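You operate a simulated robot arm through the tools that you are given. There is no shell and no other tool. Be economical: measure what you need, move in short steps, check, and stop when the job is done.

You run a simulated robot arm. Do the job below in one go: nothing can be reset, and whatever is moved stays where it is left.

TASK
Shake the water out of the grey basket's leaves by hand.
Fine: tip them into the steel basket, shake it over the brown tray till it stops dripping, tip them back; both baskets end where they stood, no water on the table.

The check looks at the end state, three seconds after you hand in, the way a careful person would. Anything else that was tipped, shoved, dropped, spilled or broken makes it a failure.

THE ROBOT
A 6-joint arm with a two-finger parallel gripper, fixed in place. Base frame: the origin is at the foot of the arm, x ahead of it, y to its left, z up. Readings come in mm, degrees, newtons and seconds.
With the tool pointing down near the work surface it reaches from about 440 to 860 mm from the base axis. Its first joint turns from -115.0 to 115.0 degrees. Payload 4.2 kg.
The tool frame sits at the grasp point between the pads (the TCP): z along the fingers, y along the line on which they close. The tips reach 23 mm beyond it. The gripper opens to 94 mm. The fingers are 38 mm wide and 10 mm thick; the gripper's body (54 by 96 mm) begins 39 mm behind the TCP.
Orientation is that of the tool frame in the base frame, as [roll, pitch, yaw] about the fixed x, y, z axes, in that order (R = Rz(yaw) Ry(pitch) Rx(roll)). With the fingers straight down and closing along the base's y, the tool's x points along the base's -x, its y along +y and its z along -z.

THE INTERFACE
- The arm moves only by the tool step_arm. Its argument "plan" is a list of rows, each a list of 3 entries, a list of its own where there are three numbers: the turn, a rotation vector about the tool's x, y, z in units of 5 degrees (1.0 is 5 degrees), then the shift along the tool's x, y, z in units of 40 mm (1.0 is 40 mm), then the closure, from 0 (fully open) to 1 (shut). In form: [[[ax, ay, az], [dx, dy, dz], gripper], ...]. A call has 1 to 20 rows; each row shifts and turns the commanded pose from where the row before left it, along the tool's axes as they then stand. A call with a number of a shift or a turn outside -1 to 1 is refused whole. Rows are played at 5 a second. More than 50 mm and 8.6 degrees between two rows, or a gripper value outside its range, and nothing of the call is played. Where a pose cannot be reached the arm comes as near as it can. A force on the tool above 40 N (or 10 N above the force at the start of the call, whichever is more), or a blocked arm, ends the call early, and 0.2 s more pass. The fingers move at their own pace (about 108 mm/s each) and stop on an object; they squeeze with about 27 N. The grip force told is the motor's: it shows also when the fingers shut on nothing. Time passes only in rows, and 0.2 s behind the last, so rows that do not move let the fingers close. It gives the time, the measured TCP pose, the force on the tool (base axes), the opening and the grip force at its end, in the units of the frame above (readings bear some noise), with the torque about the TCP (base axes, N m) and any sound that the robot's microphone picked up.
- Cameras (640 x 400 px; columns grow to the right, rows downward): "scene" is fixed at [220.8, -650.3, 1552.1]; the picture's right is [0.83, -0.56, 0.00], its down [-0.23, -0.34, -0.91] and it looks along [0.51, 0.76, -0.41] (base axes); focal length 286 px, centre (320, 200). "wrist" rides on the gripper at [86, 16, -75] in the tool frame; the picture's right is [-0.18, 0.98, 0.00], its down [-0.58, -0.11, -0.81] and it looks along [-0.79, -0.15, 0.59] (tool axes); focal length 243 px, centre (320, 200). There is no depth. A picture from a camera that has moved, and an enlarged one, comes with that camera's place and axes in the base frame and with its lens.
- grab_frame(camera): a new picture of that camera. No time passes.
- slide_trunk(by): slides the trunk up (or, below 0, down) by that many mm; the arm rides with it, the base frame stays. It gives what a move gives, with no picture.
- enlarge(camera, box): a new picture of the part [left, top, right, bottom] of that camera's present view, enlarged. No time passes.
- job_done(): hands the job in; it is judged then, once.

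Go step by step. Nothing tells you positions but the pictures and the camera data: compare them with the known pose of the tool, close in by small moves and look again before you grip or let go. The budget is 120 turns and 64 pictures, counting those below and the enlarged ones. Unless the task says otherwise, let go and move clear before handing in, and close with one line.

The tools are called after "Request:" by a JSON object that holds its "api" and its "payload". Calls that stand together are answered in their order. step_arm: Moves the arm, as the interface text tells. Its arguments: {"type":"object","properties":{"plan":{"type":"array","items":{"type":"array"}}},"required":["plan"]} The other tools are called the same way: slide_trunk (by) slides the trunk up or down; grab_frame (camera) takes a picture; enlarge (camera, box) takes an enlarged picture of a part of a camera's view; job_done () hands the job in.

At the start:

```text
clock: 0.0
tool_pos: [492.9, 84.0, 1491.9]
tool_rot: [179.9, 0.2, 180.0]
wrist_force: [-0.6, 0.6, 0.2]
wrist_torque: [0.01, -0.01, -0.01]
grip_width: 93.7
grasp_force: 0.1
trunk travel left (down, up): [-875.0, 115.0]
```

scene: 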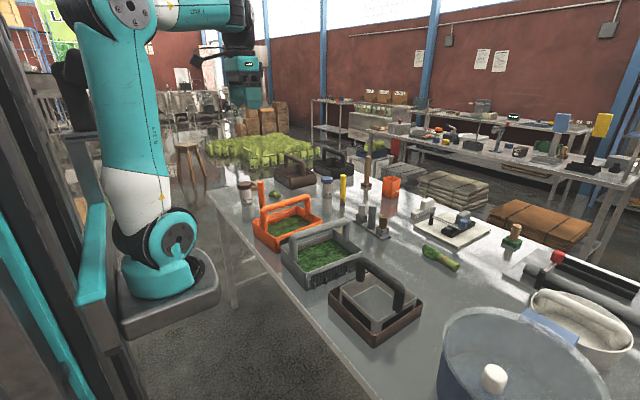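
wrist: 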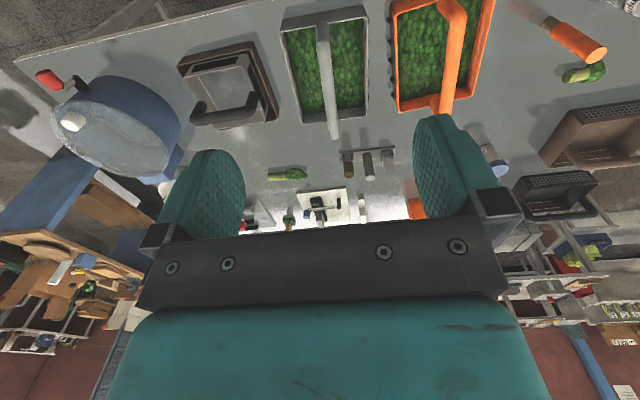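

I see a grey basket and an orange basket, both with leaves, and what looks like a steel basket standing in a brown tray. I'll look closer before moving.

Request:
{"api": "enlarge", "payload": {"camera": "scene", "box": [230, 170, 450, 350]}}

Request:
{"api": "enlarge", "payload": {"camera": "wrist", "box": [20, 0, 500, 240]}}

```text
2.22 times, centred on (340, 260) of scene
camera zoom: at [220.8, -650.3, 1552.1], right [0.83, -0.56, 0.0], down [-0.23, -0.34, -0.91], along [0.51, 0.76, -0.41], focal length 636 px, centre (276, 67)
```

zoom: 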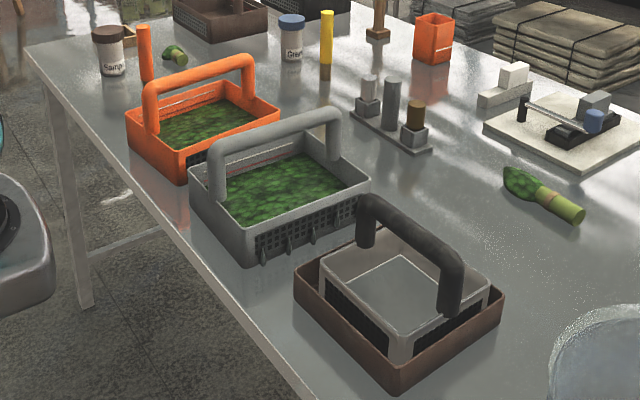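

```text
1.33 times, centred on (260, 120) of wrist
camera zoom: at [405.4, 99.9, 1566.0], right [0.18, 0.98, 0.0], down [0.58, -0.11, 0.81], along [0.79, -0.15, -0.59], focal length 324 px, centre (400, 307)
```

zoom: 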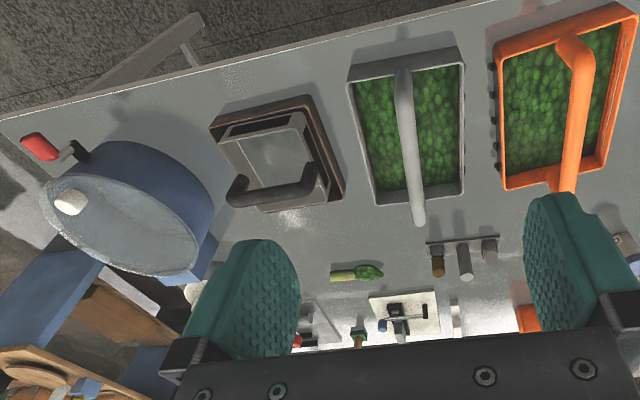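

The steel basket stands in the brown tray, with its handle along y. The grey basket's handle runs along x. I'll lower the trunk for a closer view so I can measure better.

Request:
{"api": "slide_trunk", "payload": {"by": -200}}

Request:
{"api": "step_arm", "payload": {"plan": [[[0, 0, 0], [1, -1, 0], 0], [[0, 0, 0], [0.5, -1, 0], 0], [[0, 0, 0], [0, -1, 0], 0], [[0, 0, 0], [0, -1, 0], 0]]}}

Request:
{"api": "grab_frame", "payload": {"camera": "wrist"}}

```text
clock: 2.2
tool_pos: [491.3, 83.5, 1292.1]
tool_rot: [-180.0, 0.1, 180.0]
wrist_force: [-0.1, -0.7, -0.3]
wrist_torque: [-0.01, 0.01, 0.01]
grip_width: 94.1
grasp_force: 0.0
trunk travel left (down, up): [-675.0, 315.0]
```

```text
refused: row 1 steps farther than a row can; nothing moved
```

```text
59 pictures are left
camera wrist: at [405.4, 99.9, 1366.1], right [0.18, 0.98, 0.0], down [0.58, -0.11, 0.81], along [0.79, -0.15, -0.59], focal length 243 px, centre (320, 200)
```

wrist: 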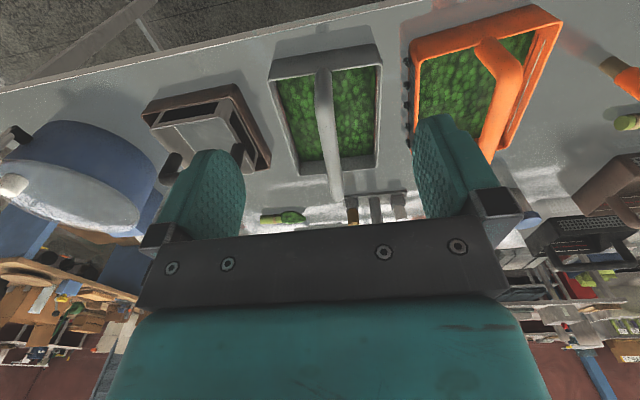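

The two heights put the grey basket's rim at about z 910 and y from -25 to 169. Next I'll move sideways in front of the tray and tilt the tool so the camera looks more straight down.

Request:
{"api": "step_arm", "payload": {"plan": [[[0, 0, 0], [0, -1, 0], 0], [[0, 0, 0], [0, -1, 0], 0], [[0, 1, 0], [0, -1, 0], 0], [[0, 1, 0], [0, -1, 0], 0], [[0, 1, 0], [0, 0, 0], 0], [[0, 1, 0], [0, 0, 0], 0], [[0, 1, 0], [0, 0, 0], 0], [[0, 1, 0], [0, 0, 0], 0]]}}

Request:
{"api": "grab_frame", "payload": {"camera": "wrist"}}

```text
clock: 3.7
tool_pos: [495.0, -75.8, 1290.7]
tool_rot: [-179.9, -21.0, 179.9]
wrist_force: [3.7, 4.2, -19.0]
wrist_torque: [-0.66, -0.76, -0.29]
grip_width: 94.1
grasp_force: 0.0
trunk travel left (down, up): [-675.0, 315.0]
stopped in row 7: the force on the tool passed its limit at 96 N (the readings are from after the stop); the commanded pose is now the measured one
```

```text
58 pictures are left
camera wrist: at [440.5, -60.1, 1391.4], right [0.17, 0.98, -0.07], down [0.83, -0.11, 0.54], along [0.53, -0.15, -0.84], focal length 243 px, centre (320, 200)
```

wrist: 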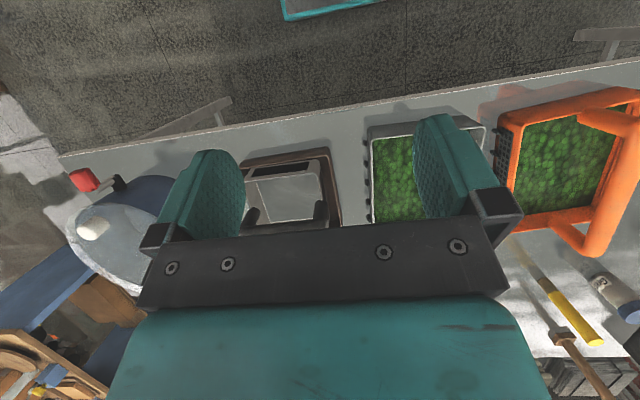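

The tilt ran into something, so I'll back it out a little and look.

Request:
{"api": "step_arm", "payload": {"plan": [[[0, -1, 0], [0, 0, 0], 0], [[0, -1, 0], [0, 0, 0], 0]]}}

Request:
{"api": "grab_frame", "payload": {"camera": "scene"}}

```text
clock: 4.3
tool_pos: [494.7, -75.3, 1290.7]
tool_rot: [-179.9, -11.2, 180.0]
wrist_force: [-0.8, 0.3, 0.0]
wrist_torque: [-0.01, 0.04, 0.0]
grip_width: 94.2
grasp_force: 0.1
trunk travel left (down, up): [-675.0, 315.0]
```

```text
57 pictures are left
```

scene: 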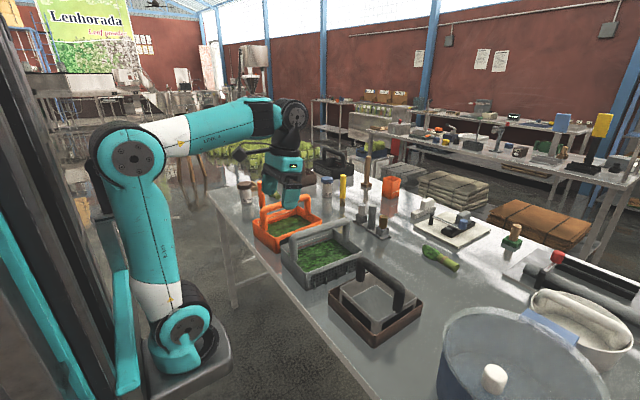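

The wrist was folding against the forearm, so backward tilt is limited. I'll raise the trunk and shift toward the tray, with both baskets in view, for precise measuring.

Request:
{"api": "slide_trunk", "payload": {"by": 120}}

Request:
{"api": "enlarge", "payload": {"camera": "wrist", "box": [200, 40, 520, 240]}}

Request:
{"api": "step_arm", "payload": {"plan": [[[0, 0, 0], [0, -1, 0], 0], [[0, 0, 0], [0, -1, 0], 0], [[0, 0, 0], [0, -1, 0], 0], [[0, 0, 0], [0, -1, 0], 0], [[0, 0, 0], [0, 0, 0], 0]]}}

Request:
{"api": "enlarge", "payload": {"camera": "wrist", "box": [200, 40, 520, 240]}}

```text
clock: 5.8
tool_pos: [494.9, -75.2, 1411.0]
tool_rot: [180.0, -11.2, 180.0]
wrist_force: [0.4, 0.0, -0.3]
wrist_torque: [0.02, 0.01, -0.03]
grip_width: 93.9
grasp_force: 0.1
trunk travel left (down, up): [-795.0, 195.0]
```

```text
2.00 times, centred on (360, 140) of wrist
camera zoom: at [423.6, -60.3, 1500.8], right [0.18, 0.98, -0.04], down [0.73, -0.11, 0.68], along [0.66, -0.15, -0.73], focal length 485 px, centre (240, 320)
```

zoom: 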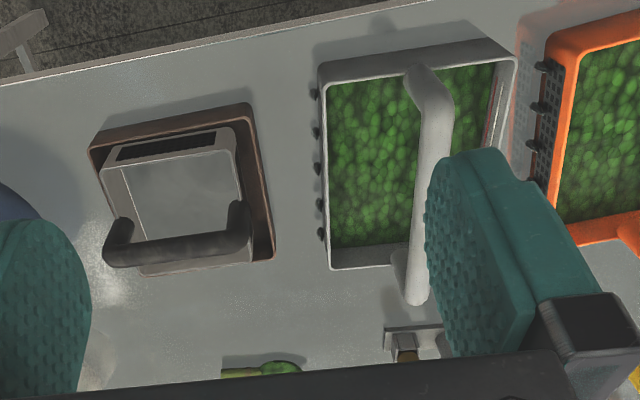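

```text
clock: 7.0
tool_pos: [495.6, -236.0, 1413.1]
tool_rot: [180.0, -11.2, 179.9]
wrist_force: [0.2, 0.3, 0.5]
wrist_torque: [0.0, 0.04, 0.0]
grip_width: 93.9
grasp_force: 0.0
trunk travel left (down, up): [-795.0, 195.0]
```

```text
2.00 times, centred on (360, 140) of wrist
camera zoom: at [424.8, -221.3, 1503.0], right [0.18, 0.98, -0.04], down [0.73, -0.11, 0.68], along [0.66, -0.15, -0.73], focal length 485 px, centre (240, 320)
```

zoom: 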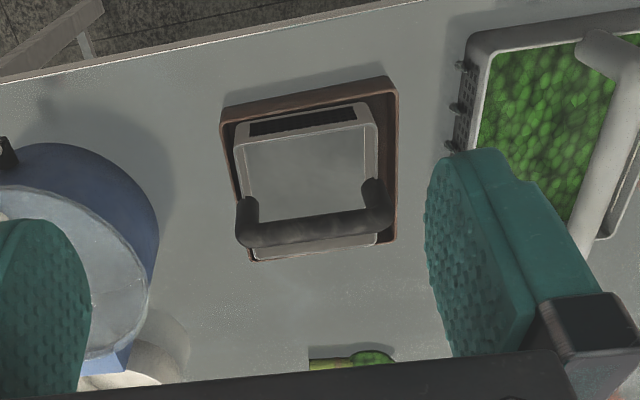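

From the stereo pair, the steel basket centres near (717, -207) with its rim near z 950 and its handle near 1030 along y. The grey basket centres near (717, 70), about 250 by 195 mm, with its handle along x near z 1040. I'll straighten the tool and go above the grey handle.

Request:
{"api": "step_arm", "payload": {"plan": [[[0, -1, 0], [0, 0, 0], 0], [[0, -1, 0], [0, 0, 0], 0], [[0, -0.24, 0], [0, 0, 0], 0], [[0, 0, 0], [-0.7, 0.95, 0], 0], [[0, 0, 0], [-0.7, 0.95, 0], 0], [[0, 0, 0], [-0.7, 0.95, 0], 0], [[0, 0, 0], [-0.7, 0.95, 0], 0], [[0, 0, 0], [-0.7, 0.95, 0], 0], [[0, 0, 0], [-0.7, 0.95, 0], 0], [[0, 0, 0], [-0.7, 0.95, 0], 0], [[0, 0, 0], [-0.6, 0.95, 0], 0], [[0, 0, 0], [0, 0, 0], 0]]}}

Request:
{"api": "slide_trunk", "payload": {"by": -250}}

Request:
{"api": "grab_frame", "payload": {"camera": "wrist"}}

Request:
{"api": "enlarge", "payload": {"camera": "scene", "box": [230, 130, 450, 350]}}

```text
clock: 9.6
tool_pos: [713.6, 64.4, 1411.5]
tool_rot: [-180.0, -0.1, 180.0]
wrist_force: [0.4, -0.3, 0.3]
wrist_torque: [0.02, -0.01, -0.03]
grip_width: 94.1
grasp_force: 0.1
trunk travel left (down, up): [-795.0, 195.0]
```

```text
clock: 12.2
tool_pos: [713.1, 64.8, 1161.3]
tool_rot: [-179.9, 0.1, -180.0]
wrist_force: [0.7, 1.0, 0.6]
wrist_torque: [0.01, 0.0, -0.01]
grip_width: 93.9
grasp_force: 0.1
trunk travel left (down, up): [-545.0, 445.0]
```

```text
54 pictures are left
camera wrist: at [627.0, 79.6, 1235.6], right [0.18, 0.98, 0.0], down [0.58, -0.11, 0.81], along [0.79, -0.15, -0.59], focal length 243 px, centre (320, 200)
```

wrist: 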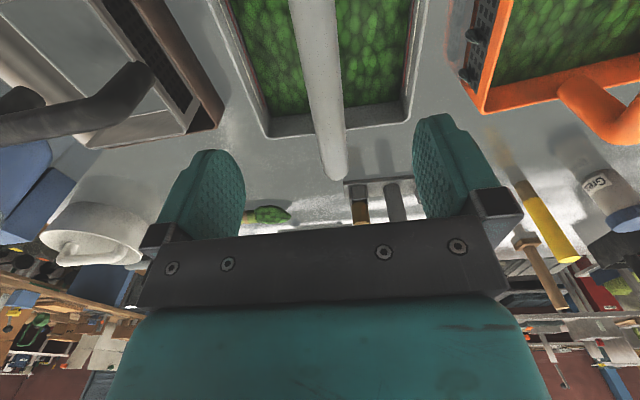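

```text
1.82 times, centred on (340, 240) of scene
camera zoom: at [220.8, -650.3, 1552.1], right [0.83, -0.56, 0.0], down [-0.23, -0.34, -0.91], along [0.51, 0.76, -0.41], focal length 521 px, centre (284, 127)
```

zoom: 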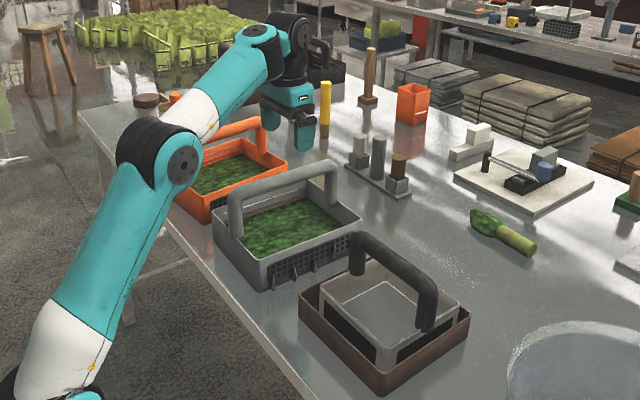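

The handle's centreline at mid-span is near (712, 63, 1043). Before lifting anything I'll rehearse the tipping motion in the air, empty and higher up, to see whether the arm can reach it.

Request:
{"api": "slide_trunk", "payload": {"by": 150}}

Request:
{"api": "step_arm", "payload": {"plan": [[[0, 0, 0], [-0.183, -0.896, 0], 0], [[0, 0, 0], [-0.183, -0.896, 0], 0], [[0, 0, 0], [-0.183, -0.896, 0], 0], [[0, 0, 0], [-0.183, -0.896, 0], 0], [[0, 0, 0], [-0.183, -0.896, 0], 0], [[0, 0, 0], [-0.183, -0.896, 0], 0], [[0, 0, 0], [-0.183, -0.896, 0], 0], [[-0.707, -0.707, 0], [0, 0, 0], 0], [[-0.707, -0.707, 0], [0, 0, 0], 0], [[-0.707, -0.707, 0], [0, 0, 0], 0], [[-0.707, -0.707, 0], [0, 0, 0], 0], [[-0.707, -0.707, 0], [0, 0, 0], 0], [[-0.707, -0.707, 0], [0, 0, 0], 0], [[-0.707, -0.707, 0], [0, 0, 0], 0], [[-0.707, -0.707, 0], [0, 0, 0], 0], [[-0.707, -0.707, 0], [0, 0, 0], 0], [[0, 0, 0], [0, 0, 0], 0]]}}

Request:
{"api": "step_arm", "payload": {"plan": [[[-0.707, -0.707, 0], [0.139, -0.139, -0.345], 0], [[-0.707, -0.707, 0], [0.139, -0.139, -0.345], 0], [[-0.707, -0.707, 0], [0.139, -0.139, -0.345], 0], [[-0.707, -0.707, 0], [0.139, -0.139, -0.345], 0], [[-0.707, -0.707, 0], [0.139, -0.139, -0.345], 0], [[-0.707, -0.707, 0], [0.139, -0.139, -0.345], 0], [[-0.707, -0.707, 0], [0.139, -0.139, -0.345], 0], [[-0.707, -0.707, 0], [0.139, -0.139, -0.345], 0], [[-0.707, -0.707, 0], [0.139, -0.139, -0.345], 0], [[-0.707, -0.707, 0], [0.139, -0.139, -0.345], 0], [[-0.707, -0.707, 0], [0.139, -0.139, -0.345], 0], [[-0.707, -0.707, 0], [0.139, -0.139, -0.345], 0], [[-0.707, -0.707, 0], [0.139, -0.139, -0.345], 0], [[-0.707, -0.707, 0], [0.139, -0.139, -0.345], 0], [[-0.707, -0.707, 0], [0.139, -0.139, -0.345], 0], [[0, 0, 0], [0, 0, 0], 0]]}}

Request:
{"api": "grab_frame", "payload": {"camera": "scene"}}

```text
clock: 13.9
tool_pos: [713.7, 63.3, 1310.0]
tool_rot: [-180.0, 0.0, -180.0]
wrist_force: [-0.7, -0.2, -0.1]
wrist_torque: [-0.01, -0.01, 0.01]
grip_width: 94.0
grasp_force: 0.1
trunk travel left (down, up): [-695.0, 295.0]
```

```text
clock: 15.3
tool_pos: [757.6, -140.4, 1311.7]
tool_rot: [-180.0, 1.0, 179.1]
wrist_force: [8.8, -1.5, -13.1]
wrist_torque: [0.04, -0.55, 0.1]
grip_width: 94.1
grasp_force: 0.1
trunk travel left (down, up): [-695.0, 295.0]
stopped in row 6: the force on the tool passed its limit at 93 N (the readings are from after the stop); the commanded pose is now the measured one
```

```text
clock: 18.1
tool_pos: [702.8, -138.6, 1431.6]
tool_rot: [151.8, 34.0, 169.2]
wrist_force: [13.0, -0.4, -7.8]
wrist_torque: [-0.03, -0.64, -0.07]
grip_width: 94.0
grasp_force: 0.1
out of reach, approached as far as the arm can: row 7, 8, 9, 10, 11, 12, 13, 14
trunk travel left (down, up): [-695.0, 295.0]
stopped in row 14: the force on the tool passed its limit at 57 N (the readings are from after the stop); the commanded pose is now the measured one
```

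```text
52 pictures are left
```

scene: 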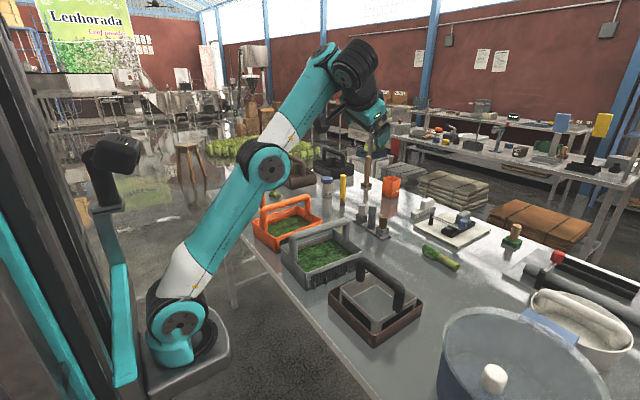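

The arm was posed too high relative to its base, so the camera fouled the forearm. I'll undo the tilt and repose with the trunk high and the arm reaching down.

Request:
{"api": "step_arm", "payload": {"plan": [[[0.574, 0.818, 0], [0, 0, 0], 0], [[0.574, 0.818, 0], [0, 0, 0], 0], [[0.574, 0.818, 0], [0, 0, 0], 0], [[0.574, 0.818, 0], [0, 0, 0], 0], [[0.574, 0.818, 0], [0, 0, 0], 0], [[0.574, 0.818, 0], [0, 0, 0], 0], [[0.574, 0.818, 0], [0, 0, 0], 0], [[0.574, 0.818, 0], [0, 0, 0], 0], [[0.34, 0.49, 0], [0, 0, 0], 0]]}}

```text
clock: 18.5
tool_pos: [701.4, -139.7, 1432.4]
tool_rot: [154.2, 32.2, 170.7]
wrist_force: [1.4, 0.1, -2.2]
wrist_torque: [0.01, -0.25, 0.1]
grip_width: 93.9
grasp_force: 0.0
trunk travel left (down, up): [-695.0, 295.0]
stopped in row 1: the force on the tool passed its limit at 48 N (the readings are from after the stop); the commanded pose is now the measured one
```

Request:
{"api": "enlarge", "payload": {"camera": "scene", "box": [220, 20, 440, 180]}}

```text
2.50 times, centred on (330, 100) of scene
camera zoom: at [220.8, -650.3, 1552.1], right [0.83, -0.56, 0.0], down [-0.23, -0.34, -0.91], along [0.51, 0.76, -0.41], focal length 716 px, centre (295, 450)
```

zoom: 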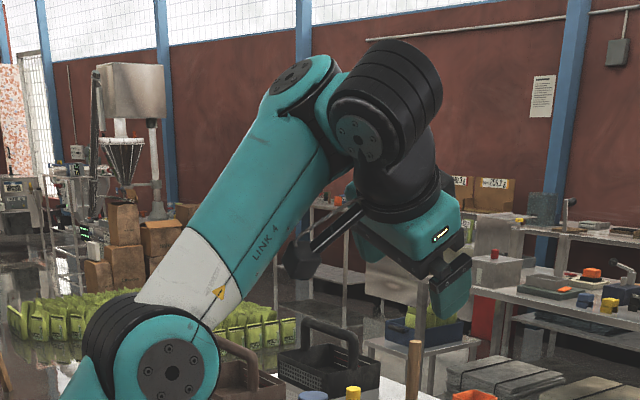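

Request:
{"api": "step_arm", "payload": {"plan": [[[0, 0, 0], [0.3, -0.2, 0.85], 0], [[0, 0, 0], [0.4, -0.3, 0.75], 0], [[0, 0, 0], [0.53, -0.38, 0.73], 0], [[0, 0, 0], [0.53, -0.38, 0.73], 0]]}}

```text
clock: 19.5
tool_pos: [778.2, -145.6, 1344.5]
tool_rot: [154.3, 32.3, 170.7]
wrist_force: [-0.2, -0.7, 0.7]
wrist_torque: [-0.03, 0.01, 0.0]
grip_width: 94.0
grasp_force: 0.1
out of reach, approached as far as the arm can: row 1, 2, 3, 4
trunk travel left (down, up): [-695.0, 295.0]
```

Request:
{"api": "slide_trunk", "payload": {"by": 290}}

Request:
{"api": "step_arm", "payload": {"plan": [[[0, 0, 0], [0.507, -0.349, 0.724], 0], [[0, 0, 0], [0.507, -0.349, 0.724], 0], [[0, 0, 0], [0.507, -0.349, 0.724], 0], [[0, 0, 0], [0.507, -0.349, 0.724], 0], [[0, 0, 0], [0.507, -0.349, 0.724], 0], [[0, 0, 0], [0.507, -0.349, 0.724], 0]]}}

Request:
{"api": "enlarge", "payload": {"camera": "scene", "box": [160, 0, 480, 200]}}

```text
clock: 22.4
tool_pos: [777.9, -147.0, 1632.5]
tool_rot: [154.2, 32.2, 170.7]
wrist_force: [0.7, -0.5, 0.0]
wrist_torque: [-0.02, 0.03, 0.01]
grip_width: 94.1
grasp_force: 0.1
trunk travel left (down, up): [-985.0, 5.0]
```

```text
clock: 23.8
tool_pos: [796.4, -170.6, 1583.9]
tool_rot: [155.5, 29.6, 172.2]
wrist_force: [0.9, 0.9, -0.2]
wrist_torque: [0.0, -0.03, -0.03]
grip_width: 94.2
grasp_force: 0.0
out of reach, approached as far as the arm can: row 1, 2, 3, 4, 5, 6
trunk travel left (down, up): [-985.0, 5.0]
```

```text
2.00 times, centred on (320, 100) of scene
camera zoom: at [220.8, -650.3, 1552.1], right [0.83, -0.56, 0.0], down [-0.23, -0.34, -0.91], along [0.51, 0.76, -0.41], focal length 573 px, centre (320, 400)
```

zoom: 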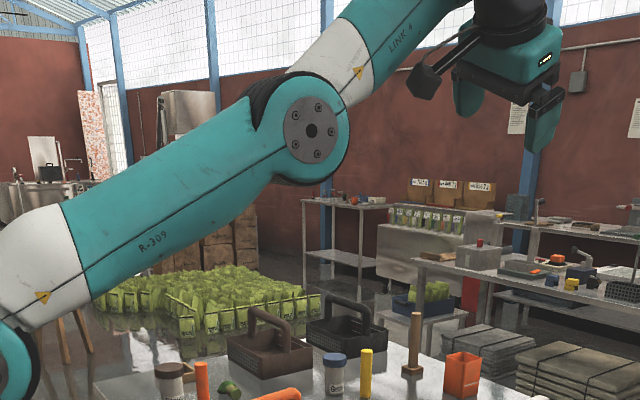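

The arm was nearly stretched straight, so I'll come inward and down.

Request:
{"api": "step_arm", "payload": {"plan": [[[0, 0, 0], [0.86, -0.18, 0.18], 0], [[0, 0, 0], [0.86, -0.18, 0.18], 0], [[0, 0, 0], [0.86, -0.18, 0.18], 0], [[0, 0, 0], [0.86, -0.18, 0.18], 0], [[0, 0, 0], [0.86, -0.18, 0.18], 0], [[0, 0, 0], [0.86, -0.18, 0.18], 0]]}}

```text
clock: 25.2
tool_pos: [797.3, -169.7, 1584.2]
tool_rot: [155.5, 29.7, 172.2]
wrist_force: [0.5, -0.1, -0.3]
wrist_torque: [-0.01, -0.01, 0.01]
grip_width: 93.9
grasp_force: 0.1
out of reach, approached as far as the arm can: row 1, 2, 3, 4, 5, 6
trunk travel left (down, up): [-985.0, 5.0]
```

Request:
{"api": "step_arm", "payload": {"plan": [[[0.59, 0.807, 0], [0, 0, 0], 0], [[0.59, 0.807, 0], [0, 0, 0], 0], [[0.59, 0.807, 0], [0, 0, 0], 0], [[0.59, 0.807, 0], [0, 0, 0], 0], [[0, 0, 0], [0, 0, 0], 0]]}}

Request:
{"api": "grab_frame", "payload": {"camera": "scene"}}

```text
clock: 26.4
tool_pos: [797.3, -170.7, 1583.9]
tool_rot: [169.4, 14.2, 177.4]
wrist_force: [-0.2, -0.1, 0.4]
wrist_torque: [-0.01, 0.0, 0.0]
grip_width: 94.0
grasp_force: 0.0
trunk travel left (down, up): [-985.0, 5.0]
```

```text
49 pictures are left
```

scene: 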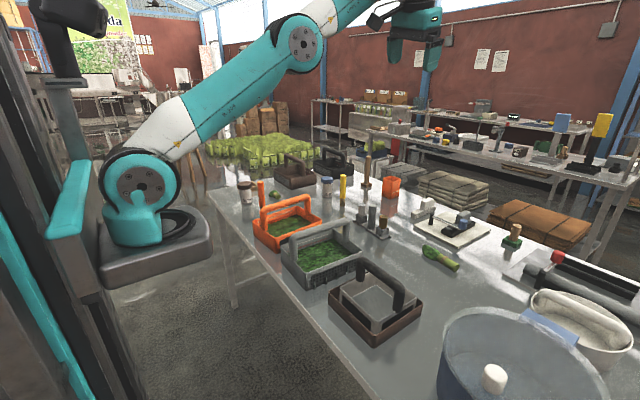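

Untilting works. I'll finish it, then lower the arm.

Request:
{"api": "step_arm", "payload": {"plan": [[[0.59, 0.807, 0], [0, 0, 0], 0], [[0.59, 0.807, 0], [0, 0, 0], 0], [[0.59, 0.807, 0], [0, 0, 0], 0], [[0.3, 0.4, 0], [0, 0, 0], 0], [[0, 0, 0], [0.5, 0, 0.8], 0], [[0, 0, 0], [0.5, 0, 0.8], 0], [[0, 0, 0], [0.5, 0, 0.8], 0], [[0, 0, 0], [0.5, 0, 0.8], 0]]}}

```text
clock: 26.9
tool_pos: [801.5, -171.6, 1583.8]
tool_rot: [173.7, 10.9, 179.3]
wrist_force: [10.3, 1.1, -11.5]
wrist_torque: [-0.24, -0.42, -0.27]
grip_width: 93.8
grasp_force: 0.0
out of reach, approached as far as the arm can: row 2
trunk travel left (down, up): [-985.0, 5.0]
stopped in row 2: the force on the tool passed its limit at 145 N (the readings are from after the stop); the commanded pose is now the measured one
```

Request:
{"api": "step_arm", "payload": {"plan": [[[0, 0, 0], [0.1, -0.1, 0.9], 0], [[0, 0, 0], [0.17, -0.1, 0.9], 0], [[0, 0, 0], [0.17, -0.1, 0.9], 0], [[0, 0, 0], [0.17, -0.1, 0.9], 0], [[0, 0, 0], [0.17, -0.1, 0.9], 0], [[0, 0, 0], [0.17, -0.1, 0.9], 0]]}}

```text
clock: 28.3
tool_pos: [834.1, -176.9, 1370.5]
tool_rot: [173.7, 10.7, 179.4]
wrist_force: [0.1, -0.1, 0.3]
wrist_torque: [0.01, -0.02, -0.01]
grip_width: 94.1
grasp_force: 0.0
out of reach, approached as far as the arm can: row 4, 5, 6
trunk travel left (down, up): [-985.0, 5.0]
```

Request:
{"api": "step_arm", "payload": {"plan": [[[0.4, 0.6, 0], [0.8, 0, 0.2], 0], [[0.4, 0.6, 0], [0.8, 0, 0.2], 0], [[0.4, 0.6, 0], [0.7, 0, 0.5], 0], [[0, 0.2, 0], [0.6, 0, 0.6], 0], [[0, 0, 0], [0, 0, 0], 0]]}}

Request:
{"api": "grab_frame", "payload": {"camera": "scene"}}

```text
clock: 29.5
tool_pos: [816.9, -187.3, 1322.9]
tool_rot: [179.7, 0.5, 179.8]
wrist_force: [-0.2, -0.4, -1.2]
wrist_torque: [0.04, 0.01, 0.02]
grip_width: 94.0
grasp_force: 0.1
out of reach, approached as far as the arm can: row 1, 2, 3, 4
trunk travel left (down, up): [-985.0, 5.0]
```

```text
48 pictures are left
```

scene: 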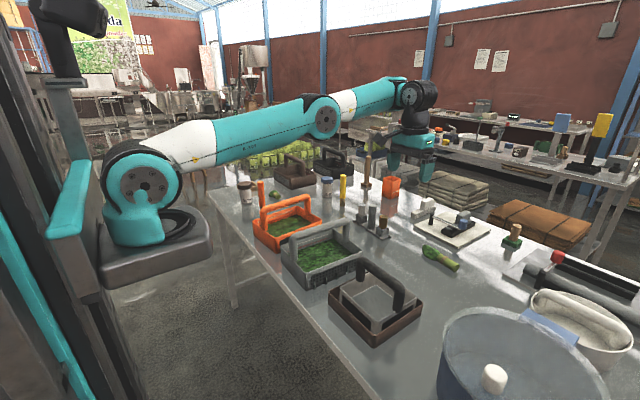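

Request:
{"api": "step_arm", "payload": {"plan": [[[0, 0, 0], [0.9, 0, 0], 0], [[0, 0, 0], [0.9, 0, 0], 0], [[0, 0, 0], [0.9, 0, 0], 0], [[0, 0, 0], [0, 0, 0], 0]]}}

```text
clock: 30.5
tool_pos: [808.7, -202.1, 1347.8]
tool_rot: [179.7, 0.7, 179.9]
wrist_force: [-0.9, 0.5, 0.3]
wrist_torque: [0.0, 0.0, -0.02]
grip_width: 94.1
grasp_force: 0.1
out of reach, approached as far as the arm can: row 1, 2, 3
trunk travel left (down, up): [-985.0, 5.0]
```

The arm is stretched straight. I'll pull directly toward the shoulder in small steps to get the elbow bending.

Request:
{"api": "step_arm", "payload": {"plan": [[[0, 0, 0], [0.18, 0.06, 0.07], 0], [[0, 0, 0], [0.18, 0.06, 0.07], 0], [[0, 0, 0], [0.18, 0.06, 0.07], 0], [[0, 0, 0], [0.36, 0.12, 0.13], 0], [[0, 0, 0], [0.36, 0.12, 0.13], 0], [[0, 0, 0], [0.36, 0.12, 0.13], 0], [[0, 0, 0], [0.72, 0.24, 0.26], 0], [[0, 0, 0], [0.72, 0.24, 0.26], 0], [[0, 0, 0], [0.72, 0.24, 0.26], 0], [[0, 0, 0], [0, 0, 0], 0]]}}

```text
clock: 32.7
tool_pos: [813.0, -186.3, 1340.8]
tool_rot: [179.7, 0.6, 179.9]
wrist_force: [-0.3, 0.5, -0.1]
wrist_torque: [0.0, -0.02, -0.01]
grip_width: 94.0
grasp_force: 0.0
out of reach, approached as far as the arm can: row 1, 2, 3, 4, 5, 6, 7, 8, 9
trunk travel left (down, up): [-985.0, 5.0]
```

Request:
{"api": "enlarge", "payload": {"camera": "scene", "box": [90, 40, 470, 277]}}

```text
1.68 times, centred on (280, 158) of scene
camera zoom: at [220.8, -650.3, 1552.1], right [0.83, -0.56, 0.0], down [-0.23, -0.34, -0.91], along [0.51, 0.76, -0.41], focal length 482 px, centre (387, 270)
```

zoom: 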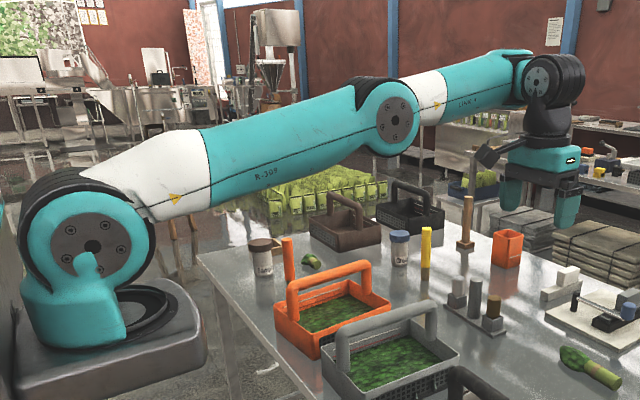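

Request:
{"api": "step_arm", "payload": {"plan": [[[0, 0, 0], [-0.18, -0.06, -0.07], 0], [[0, 0, 0], [-0.36, -0.12, -0.14], 0], [[0, 0, 0], [-0.36, -0.12, -0.14], 0], [[0, 0, 0], [-0.36, -0.12, -0.14], 0], [[0, 0, 0], [0, 0, 0], 0]]}}

```text
clock: 33.9
tool_pos: [863.8, -201.9, 1360.8]
tool_rot: [179.7, 0.7, 179.9]
wrist_force: [0.4, -0.8, -0.3]
wrist_torque: [0.0, 0.02, -0.05]
grip_width: 93.9
grasp_force: 0.0
trunk travel left (down, up): [-985.0, 5.0]
```

It moves outward freely, so the elbow is on the wrong side of straight. I'll stretch through straight and then come back.

Request:
{"api": "step_arm", "payload": {"plan": [[[0, 0, 0], [-0.7, -0.22, -0.26], 0], [[0, 0, 0], [-0.7, -0.22, -0.26], 0], [[0, 0, 0], [-0.7, -0.22, -0.26], 0], [[0, 0, 0], [-0.7, -0.22, -0.26], 0], [[0, 0, 0], [-0.7, -0.22, -0.26], 0], [[0, 0, 0], [0, 0, 0], 0]]}}

Request:
{"api": "enlarge", "payload": {"camera": "scene", "box": [90, 20, 470, 257]}}

```text
clock: 35.3
tool_pos: [869.7, -202.4, 1368.1]
tool_rot: [179.8, 0.7, 180.0]
wrist_force: [0.0, -0.2, 0.1]
wrist_torque: [-0.03, -0.01, 0.01]
grip_width: 93.8
grasp_force: 0.1
out of reach, approached as far as the arm can: row 1, 2, 3, 4, 5
trunk travel left (down, up): [-985.0, 5.0]
```

```text
1.68 times, centred on (280, 138) of scene
camera zoom: at [220.8, -650.3, 1552.1], right [0.83, -0.56, 0.0], down [-0.23, -0.34, -0.91], along [0.51, 0.76, -0.41], focal length 482 px, centre (387, 304)
```

zoom: 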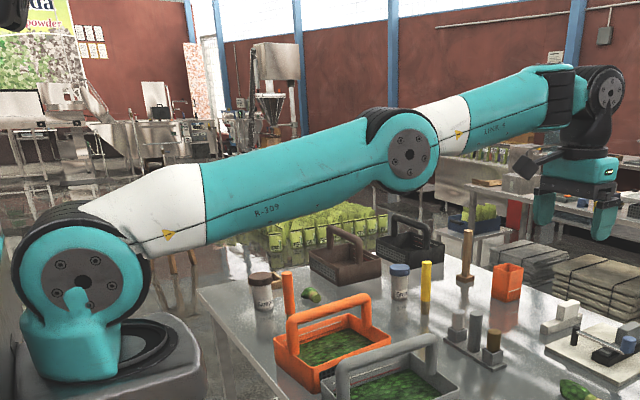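

Request:
{"api": "step_arm", "payload": {"plan": [[[0, 0, 0], [0.6, 0.2, 0], 0], [[0, 0, 0], [0.6, 0.2, 0], 0], [[0, 0, 0], [0.6, 0.2, 0], 0], [[0, 0, 0], [0.6, 0.2, 0], 0], [[0, 0, 0], [0, 0, 0], 0]]}}

Request:
{"api": "enlarge", "payload": {"camera": "scene", "box": [90, 20, 470, 257]}}

```text
clock: 36.5
tool_pos: [774.4, -169.5, 1366.5]
tool_rot: [179.8, 0.7, 180.0]
wrist_force: [0.4, -0.8, 1.1]
wrist_torque: [0.0, 0.0, -0.01]
grip_width: 93.9
grasp_force: 0.0
trunk travel left (down, up): [-985.0, 5.0]
```

```text
1.68 times, centred on (280, 138) of scene
camera zoom: at [220.8, -650.3, 1552.1], right [0.83, -0.56, 0.0], down [-0.23, -0.34, -0.91], along [0.51, 0.76, -0.41], focal length 482 px, centre (387, 304)
```

zoom: 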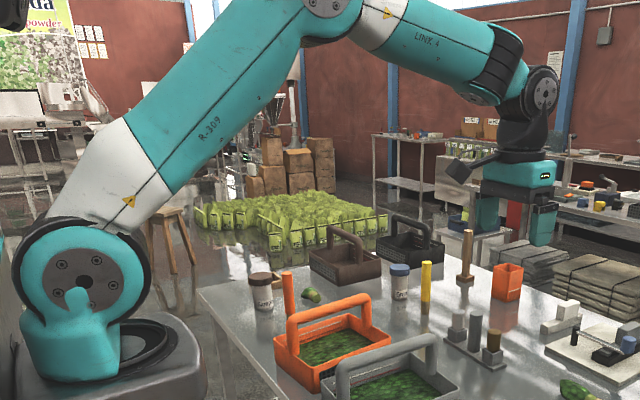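

The elbow is up now, with the forearm descending and the camera well clear. I'll move to the flat pour pose and rehearse the tilt.

Request:
{"api": "step_arm", "payload": {"plan": [[[0, 0, 0], [0.08, -0.14, 0.9], 0], [[0, 0, 0], [0.08, -0.14, 0.9], 0], [[0, 0, 0], [0.09, -0.14, 0.86], 0], [[-0.707, -0.707, 0], [0, 0, 0], 0], [[-0.707, -0.707, 0], [0, 0, 0], 0], [[-0.707, -0.707, 0], [0, 0, 0], 0], [[-0.707, -0.707, 0], [0, 0, 0], 0], [[-0.707, -0.707, 0], [0, 0, 0], 0], [[-0.707, -0.707, 0], [0, 0, 0], 0], [[-0.707, -0.707, 0], [0, 0, 0], 0], [[-0.707, -0.707, 0], [0, 0, 0], 0], [[-0.707, -0.707, 0], [0, 0, 0], 0], [[0, 0, 0], [0, 0, 0], 0]]}}

```text
clock: 39.3
tool_pos: [764.9, -187.1, 1261.6]
tool_rot: [144.4, 30.5, 169.9]
wrist_force: [0.5, 1.2, 0.0]
wrist_torque: [-0.02, 0.01, 0.01]
grip_width: 94.2
grasp_force: 0.0
trunk travel left (down, up): [-985.0, 5.0]
```

Request:
{"api": "step_arm", "payload": {"plan": [[[-0.707, -0.707, 0], [0.139, -0.139, -0.345], 0], [[-0.707, -0.707, 0], [0.139, -0.139, -0.345], 0], [[-0.707, -0.707, 0], [0.139, -0.139, -0.345], 0], [[-0.707, -0.707, 0], [0.139, -0.139, -0.345], 0], [[-0.707, -0.707, 0], [0.139, -0.139, -0.345], 0], [[-0.707, -0.707, 0], [0.139, -0.139, -0.345], 0], [[-0.707, -0.707, 0], [0.139, -0.139, -0.345], 0], [[-0.707, -0.707, 0], [0.139, -0.139, -0.345], 0], [[-0.707, -0.707, 0], [0.139, -0.139, -0.345], 0], [[-0.707, -0.707, 0], [0.139, -0.139, -0.345], 0], [[-0.707, -0.707, 0], [0.139, -0.139, -0.345], 0], [[-0.707, -0.707, 0], [0.139, -0.139, -0.345], 0], [[-0.707, -0.707, 0], [0.139, -0.139, -0.345], 0], [[-0.707, -0.707, 0], [0.139, -0.139, -0.345], 0], [[-0.707, -0.707, 0], [0.139, -0.139, -0.345], 0], [[0, 0, 0], [0, 0, 0], 0]]}}

Request:
{"api": "enlarge", "payload": {"camera": "scene", "box": [90, 60, 570, 360]}}

```text
clock: 42.7
tool_pos: [621.4, -243.6, 1216.2]
tool_rot: [98.1, 45.3, 138.2]
wrist_force: [-0.1, 0.2, -0.2]
wrist_torque: [0.01, -0.02, 0.0]
grip_width: 94.2
grasp_force: 0.1
out of reach, approached as far as the arm can: row 8, 9, 10, 11, 12, 13, 14, 15
trunk travel left (down, up): [-985.0, 5.0]
```

```text
1.33 times, centred on (330, 210) of scene
camera zoom: at [220.8, -650.3, 1552.1], right [0.83, -0.56, 0.0], down [-0.23, -0.34, -0.91], along [0.51, 0.76, -0.41], focal length 382 px, centre (307, 187)
```

zoom: 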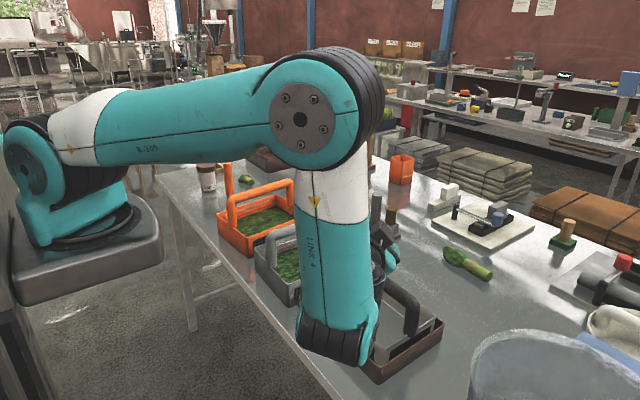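

The tilt runs out near 84°. If I grip the handle with the tool already leaned back about 40°, the basket can tip about 125°. First I'll return upright.

Request:
{"api": "step_arm", "payload": {"plan": [[[0.7, 0.714, 0], [-0.139, 0.139, 0.345], 0], [[0.7, 0.714, 0], [-0.139, 0.139, 0.345], 0], [[0.7, 0.714, 0], [-0.139, 0.139, 0.345], 0], [[0.7, 0.714, 0], [-0.139, 0.139, 0.345], 0], [[0.7, 0.714, 0], [-0.139, 0.139, 0.345], 0], [[0.7, 0.714, 0], [-0.139, 0.139, 0.345], 0], [[0.7, 0.714, 0], [-0.139, 0.139, 0.345], 0], [[0.7, 0.714, 0], [-0.139, 0.139, 0.345], 0], [[0.7, 0.714, 0], [0, 0, 0], 0], [[0.7, 0.714, 0], [0, 0, 0], 0], [[0.7, 0.714, 0], [0, 0, 0], 0], [[0.7, 0.714, 0], [0, 0, 0], 0], [[0.7, 0.714, 0], [0, 0, 0], 0], [[0.7, 0.714, 0], [0, 0, 0], 0], [[0.7, 0.714, 0], [0, 0, 0], 0], [[0.7, 0.714, 0], [0, 0, 0], 0], [[0.63, 0.64, 0], [0, 0, 0], 0], [[0, 0, 0], [0, 0, 0], 0]]}}

```text
clock: 46.5
tool_pos: [714.3, -157.6, 1231.1]
tool_rot: [-179.9, -0.2, 178.0]
wrist_force: [0.0, 0.6, 0.0]
wrist_torque: [0.0, -0.03, 0.02]
grip_width: 93.9
grasp_force: 0.1
trunk travel left (down, up): [-985.0, 5.0]
```

Next I'll rehearse with the 40° pre-roll.

Request:
{"api": "step_arm", "payload": {"plan": [[[0, 0, 0], [-0.62, -0.35, -0.36], 0], [[0, 0, 0], [-0.62, -0.35, -0.36], 0], [[1, 0, 0], [0, 0, 0], 0], [[1, 0, 0], [0, 0, 0], 0], [[1, 0, 0], [0, 0, 0], 0], [[1, 0, 0], [0, 0, 0], 0], [[1, 0, 0], [0, 0, 0], 0], [[1, 0, 0], [0, 0, 0], 0], [[1, 0, 0], [0, 0, 0], 0], [[1, 0, 0], [0, 0, 0], 0], [[-0.707, -0.542, 0.454], [0, 0, 0], 0], [[-0.707, -0.542, 0.454], [0, 0, 0], 0], [[-0.707, -0.542, 0.454], [0, 0, 0], 0], [[-0.707, -0.542, 0.454], [0, 0, 0], 0], [[-0.707, -0.542, 0.454], [0, 0, 0], 0], [[-0.707, -0.542, 0.454], [0, 0, 0], 0], [[-0.707, -0.542, 0.454], [0, 0, 0], 0], [[-0.707, -0.542, 0.454], [0, 0, 0], 0], [[-0.707, -0.542, 0.454], [0, 0, 0], 0], [[0, 0, 0], [0, 0, 0], 0]]}}

Request:
{"api": "step_arm", "payload": {"plan": [[[-0.707, -0.542, 0.454], [0.139, -0.328, -0.175], 0], [[-0.707, -0.542, 0.454], [0.139, -0.328, -0.175], 0], [[-0.707, -0.542, 0.454], [0.139, -0.328, -0.175], 0], [[-0.707, -0.542, 0.454], [0.139, -0.328, -0.175], 0], [[-0.707, -0.542, 0.454], [0.139, -0.328, -0.175], 0], [[-0.707, -0.542, 0.454], [0.139, -0.328, -0.175], 0], [[-0.707, -0.542, 0.454], [0.139, -0.328, -0.175], 0], [[-0.707, -0.542, 0.454], [0.139, -0.328, -0.175], 0], [[-0.707, -0.542, 0.454], [0.139, -0.328, -0.175], 0], [[-0.707, -0.542, 0.454], [0.139, -0.328, -0.175], 0], [[-0.707, -0.542, 0.454], [0.139, -0.328, -0.175], 0], [[-0.707, -0.542, 0.454], [0.139, -0.328, -0.175], 0], [[-0.707, -0.542, 0.454], [0.139, -0.328, -0.175], 0], [[-0.707, -0.542, 0.454], [0.139, -0.328, -0.175], 0], [[-0.707, -0.542, 0.454], [0.139, -0.328, -0.175], 0], [[0, 0, 0], [0, 0, 0], 0]]}}

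Request:
{"api": "enlarge", "payload": {"camera": "scene", "box": [90, 60, 570, 360]}}

```text
clock: 50.7
tool_pos: [760.8, -188.0, 1260.0]
tool_rot: [-175.0, 30.0, 168.3]
wrist_force: [0.4, 0.1, 0.6]
wrist_torque: [0.01, 0.01, 0.02]
grip_width: 93.8
grasp_force: 0.0
trunk travel left (down, up): [-985.0, 5.0]
```

```text
clock: 54.1
tool_pos: [616.4, -364.2, 1194.1]
tool_rot: [98.2, 37.6, 111.4]
wrist_force: [-0.3, 0.3, 0.3]
wrist_torque: [-0.01, 0.0, 0.03]
grip_width: 94.1
grasp_force: 0.1
out of reach, approached as far as the arm can: row 14, 15
trunk travel left (down, up): [-985.0, 5.0]
```

```text
1.33 times, centred on (330, 210) of scene
camera zoom: at [220.8, -650.3, 1552.1], right [0.83, -0.56, 0.0], down [-0.23, -0.34, -0.91], along [0.51, 0.76, -0.41], focal length 382 px, centre (307, 187)
```

zoom: 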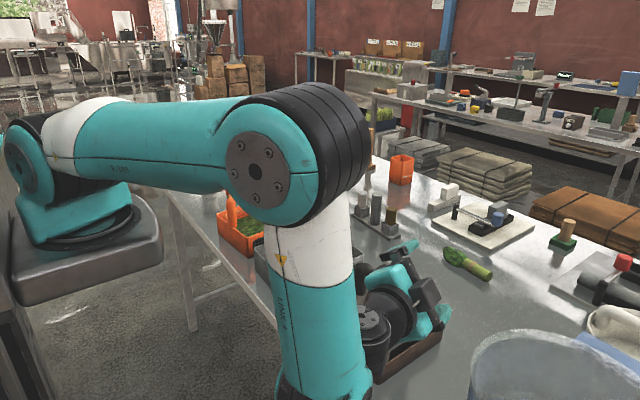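

Reachable to about 112°, so a slightly larger pre-roll of 55° will give about 125°. I'll reverse out of the rehearsal.

Request:
{"api": "step_arm", "payload": {"plan": [[[0.35, 0.27, -0.23], [-0.07, 0.164, 0.088], 0], [[0.707, 0.542, -0.454], [-0.139, 0.328, 0.175], 0], [[0.707, 0.542, -0.454], [-0.139, 0.328, 0.175], 0], [[0.707, 0.542, -0.454], [-0.139, 0.328, 0.175], 0], [[0.707, 0.542, -0.454], [-0.139, 0.328, 0.175], 0], [[0.707, 0.542, -0.454], [-0.139, 0.328, 0.175], 0], [[0.707, 0.542, -0.454], [-0.139, 0.328, 0.175], 0], [[0.707, 0.542, -0.454], [-0.139, 0.328, 0.175], 0], [[0.707, 0.542, -0.454], [-0.139, 0.328, 0.175], 0], [[0.707, 0.542, -0.454], [-0.139, 0.328, 0.175], 0], [[0.707, 0.542, -0.454], [-0.139, 0.328, 0.175], 0], [[0.707, 0.542, -0.454], [-0.139, 0.328, 0.175], 0], [[0.707, 0.542, -0.454], [-0.139, 0.328, 0.175], 0], [[0.707, 0.542, -0.454], [-0.139, 0.328, 0.175], 0], [[0, 0, 0], [0, 0, 0], 0]]}}

Request:
{"api": "step_arm", "payload": {"plan": [[[0.707, 0.542, -0.454], [0, 0, 0], 0], [[0.707, 0.542, -0.454], [0, 0, 0], 0], [[0.707, 0.542, -0.454], [0, 0, 0], 0], [[0.707, 0.542, -0.454], [0, 0, 0], 0], [[0.707, 0.542, -0.454], [0, 0, 0], 0], [[0.707, 0.542, -0.454], [0, 0, 0], 0], [[0.707, 0.542, -0.454], [0, 0, 0], 0], [[0.707, 0.542, -0.454], [0, 0, 0], 0], [[0.707, 0.542, -0.454], [0, 0, 0], 0], [[0, 0, 0], [0, 0, 0], 0]]}}

```text
clock: 57.3
tool_pos: [756.2, -236.6, 1272.9]
tool_rot: [-179.0, 29.2, 166.8]
wrist_force: [-0.3, -0.2, 0.1]
wrist_torque: [-0.01, 0.0, 0.03]
grip_width: 94.1
grasp_force: 0.1
trunk travel left (down, up): [-985.0, 5.0]
```

```text
clock: 59.5
tool_pos: [757.7, -238.1, 1272.2]
tool_rot: [-143.3, -0.1, 178.3]
wrist_force: [-0.2, 1.0, 1.1]
wrist_torque: [0.03, 0.04, 0.01]
grip_width: 93.9
grasp_force: 0.1
trunk travel left (down, up): [-985.0, 5.0]
```

Request:
{"api": "step_arm", "payload": {"plan": [[[0, 0, 0], [0.11, 0.765, -0.571], 0], [[0, 0, 0], [0.11, 0.765, -0.571], 0], [[0, 0, 0], [0.11, 0.765, -0.571], 0], [[0, 0, 0], [0.11, 0.765, -0.571], 0], [[0, 0, 0], [0.11, 0.765, -0.571], 0], [[0, 0, 0], [0.11, 0.765, -0.571], 0], [[0, 0, 0], [0.11, 0.765, -0.571], 0], [[0, 0, 0], [0.11, 0.765, -0.571], 0], [[0, 0, 0], [0.11, 0.765, -0.571], 0], [[0, 0, 0], [0.11, 0.765, -0.571], 0], [[1, 0, 0], [0, 0, 0], 0], [[1, 0, 0], [0, 0, 0], 0], [[1, 0, 0], [0, 0, 0], 0], [[0.66, 0, 0], [0, 0, 0], 0], [[0, 0, 0], [0, 0, 0], 0]]}}

Request:
{"api": "grab_frame", "payload": {"camera": "wrist"}}

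```text
clock: 62.7
tool_pos: [646.0, 64.4, 1239.0]
tool_rot: [-125.3, -0.1, 178.5]
wrist_force: [0.1, -1.1, 0.3]
wrist_torque: [0.01, 0.0, 0.01]
grip_width: 94.1
grasp_force: 0.0
out of reach, approached as far as the arm can: row 9, 10, 11, 12, 13, 14
trunk travel left (down, up): [-985.0, 5.0]
```

```text
42 pictures are left
camera wrist: at [562.7, 136.8, 1268.8], right [0.2, 0.56, -0.8], down [0.6, 0.58, 0.55], along [0.78, -0.59, -0.22], focal length 243 px, centre (320, 200)
```

wrist: 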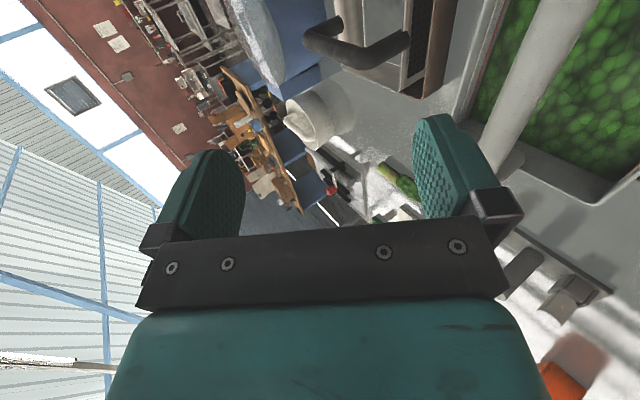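

Request:
{"api": "step_arm", "payload": {"plan": [[[0, 0, 0], [-0.42, 0.51, 0.24], 0], [[0, 0, 0], [-0.42, 0.51, 0.24], 0], [[0, 0, 0], [-0.42, 0.51, 0.24], 0], [[0, 0, 0], [-0.42, 0.51, 0.24], 0], [[0, 0, 0], [0, 0, 0], 0]]}}

```text
clock: 63.9
tool_pos: [684.6, 51.2, 1144.6]
tool_rot: [-125.3, -0.1, 178.5]
wrist_force: [-0.8, -0.5, -0.6]
wrist_torque: [-0.01, -0.03, -0.02]
grip_width: 93.8
grasp_force: 0.1
out of reach, approached as far as the arm can: row 1, 2, 3, 4
trunk travel left (down, up): [-985.0, 5.0]
```

At 55° the limit is reached here, so I'll go back to about 40° and move to a standoff above the handle.

Request:
{"api": "step_arm", "payload": {"plan": [[[-1, 0, 0], [0, 0, 0], 0], [[-1, 0, 0], [0, 0, 0], 0], [[-1, 0, 0], [0, 0, 0], 0], [[0, 0, 0], [-0.35, 0.5, -0.2], 0], [[0, 0, 0], [-0.35, 0.5, -0.2], 0], [[0, 0, 0], [0, 0.6, -0.3], 0], [[0, 0, 0], [0, 0, 0], 0]]}}

```text
clock: 65.5
tool_pos: [710.4, 107.2, 1125.2]
tool_rot: [-140.1, -0.2, 178.4]
wrist_force: [-1.1, -0.4, 0.7]
wrist_torque: [0.0, 0.0, -0.07]
grip_width: 94.0
grasp_force: 0.1
out of reach, approached as far as the arm can: row 6
trunk travel left (down, up): [-985.0, 5.0]
```

Request:
{"api": "grab_frame", "payload": {"camera": "wrist"}}

Request:
{"api": "enlarge", "payload": {"camera": "scene", "box": [230, 120, 430, 300]}}

```text
41 pictures are left
camera wrist: at [624.6, 169.2, 1172.6], right [0.2, 0.75, -0.63], down [0.6, 0.42, 0.69], along [0.78, -0.52, -0.36], focal length 243 px, centre (320, 200)
```

wrist: 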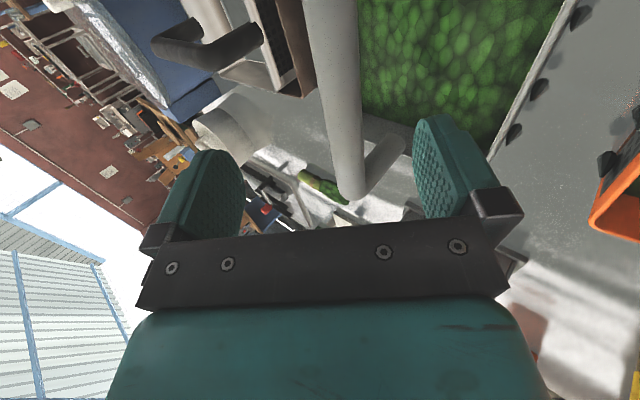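

```text
2.22 times, centred on (330, 210) of scene
camera zoom: at [220.8, -650.3, 1552.1], right [0.83, -0.56, 0.0], down [-0.23, -0.34, -0.91], along [0.51, 0.76, -0.41], focal length 636 px, centre (298, 178)
```

zoom: 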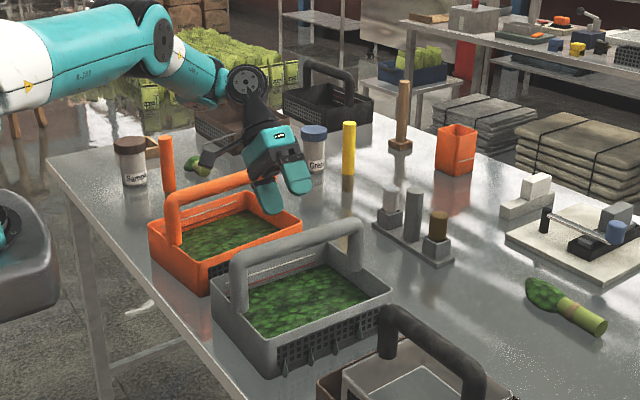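

Request:
{"api": "step_arm", "payload": {"plan": [[[0, 0, 0], [-0.05, 0.2, 0.5], 0], [[0, 0, 0], [0, 0.18, 0.5], 0], [[0, 0, 0], [0, 0, 0.5], 0], [[0, 0, 0], [0, 0, 0], 0]]}}

Request:
{"api": "grab_frame", "payload": {"camera": "wrist"}}

Request:
{"api": "enlarge", "payload": {"camera": "scene", "box": [270, 150, 400, 267]}}

```text
clock: 66.5
tool_pos: [711.3, 80.1, 1070.3]
tool_rot: [-140.0, -0.2, 178.4]
wrist_force: [0.3, 0.4, 0.3]
wrist_torque: [0.0, 0.01, 0.01]
grip_width: 94.0
grasp_force: 0.1
trunk travel left (down, up): [-985.0, 5.0]
```

```text
39 pictures are left
camera wrist: at [625.8, 142.5, 1117.5], right [0.2, 0.75, -0.63], down [0.6, 0.42, 0.69], along [0.78, -0.52, -0.36], focal length 243 px, centre (320, 200)
```

wrist: 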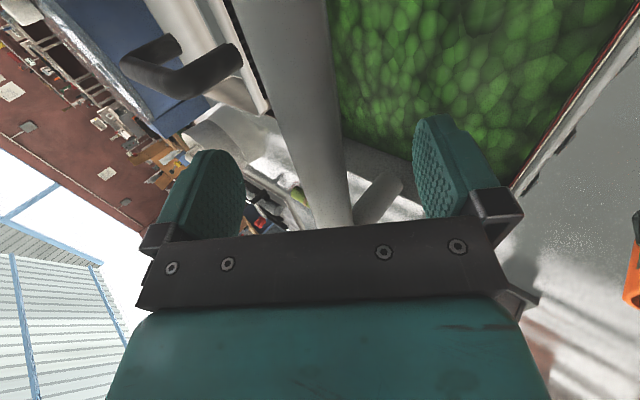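

```text
3.42 times, centred on (335, 208) of scene
camera zoom: at [220.8, -650.3, 1552.1], right [0.83, -0.56, 0.0], down [-0.23, -0.34, -0.91], along [0.51, 0.76, -0.41], focal length 979 px, centre (269, 171)
```

zoom: 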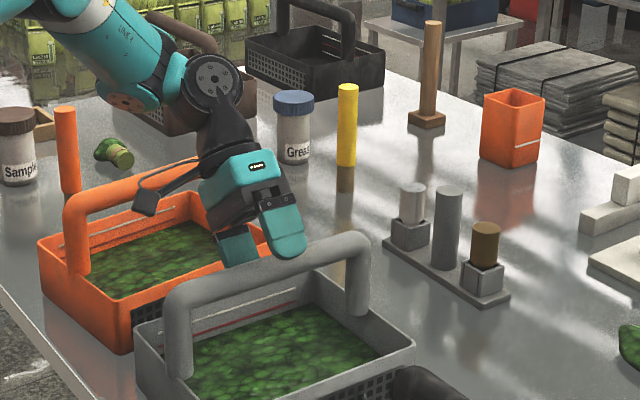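

The bar sits centred between the fingers, about 25 mm farther in. I'll advance and close.

Request:
{"api": "step_arm", "payload": {"plan": [[[0, 0, 0], [0, -0.04, 0.34], 0], [[0, 0, 0], [0, -0.04, 0.34], 0], [[0, 0, 0], [0, 0, 0], 0.4], [[0, 0, 0], [0, 0, 0], 0.6], [[0, 0, 0], [0, 0, 0], 1], [[0, 0, 0], [0, 0, 0], 1], [[0, 0, 0], [0, 0, 0], 1]]}}

Request:
{"api": "grab_frame", "payload": {"camera": "wrist"}}

Request:
{"api": "enlarge", "payload": {"camera": "scene", "box": [270, 150, 400, 267]}}

```text
clock: 68.1
tool_pos: [708.9, 60.3, 1050.4]
tool_rot: [-140.2, -0.2, 178.5]
wrist_force: [1.2, -0.4, -0.1]
wrist_torque: [-0.02, -0.07, -0.05]
grip_width: 27.3
grasp_force: 26.5
trunk travel left (down, up): [-985.0, 5.0]
```

```text
37 pictures are left
camera wrist: at [624.3, 122.4, 1097.6], right [0.2, 0.75, -0.63], down [0.6, 0.42, 0.69], along [0.78, -0.52, -0.36], focal length 243 px, centre (320, 200)
```

wrist: 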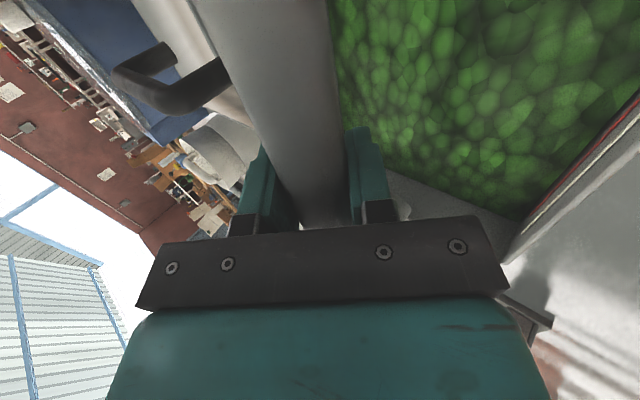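

```text
3.42 times, centred on (335, 208) of scene
camera zoom: at [220.8, -650.3, 1552.1], right [0.83, -0.56, 0.0], down [-0.23, -0.34, -0.91], along [0.51, 0.76, -0.41], focal length 979 px, centre (269, 171)
```

zoom: 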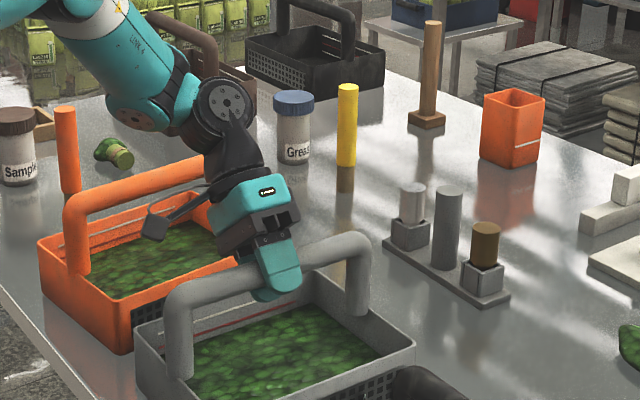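

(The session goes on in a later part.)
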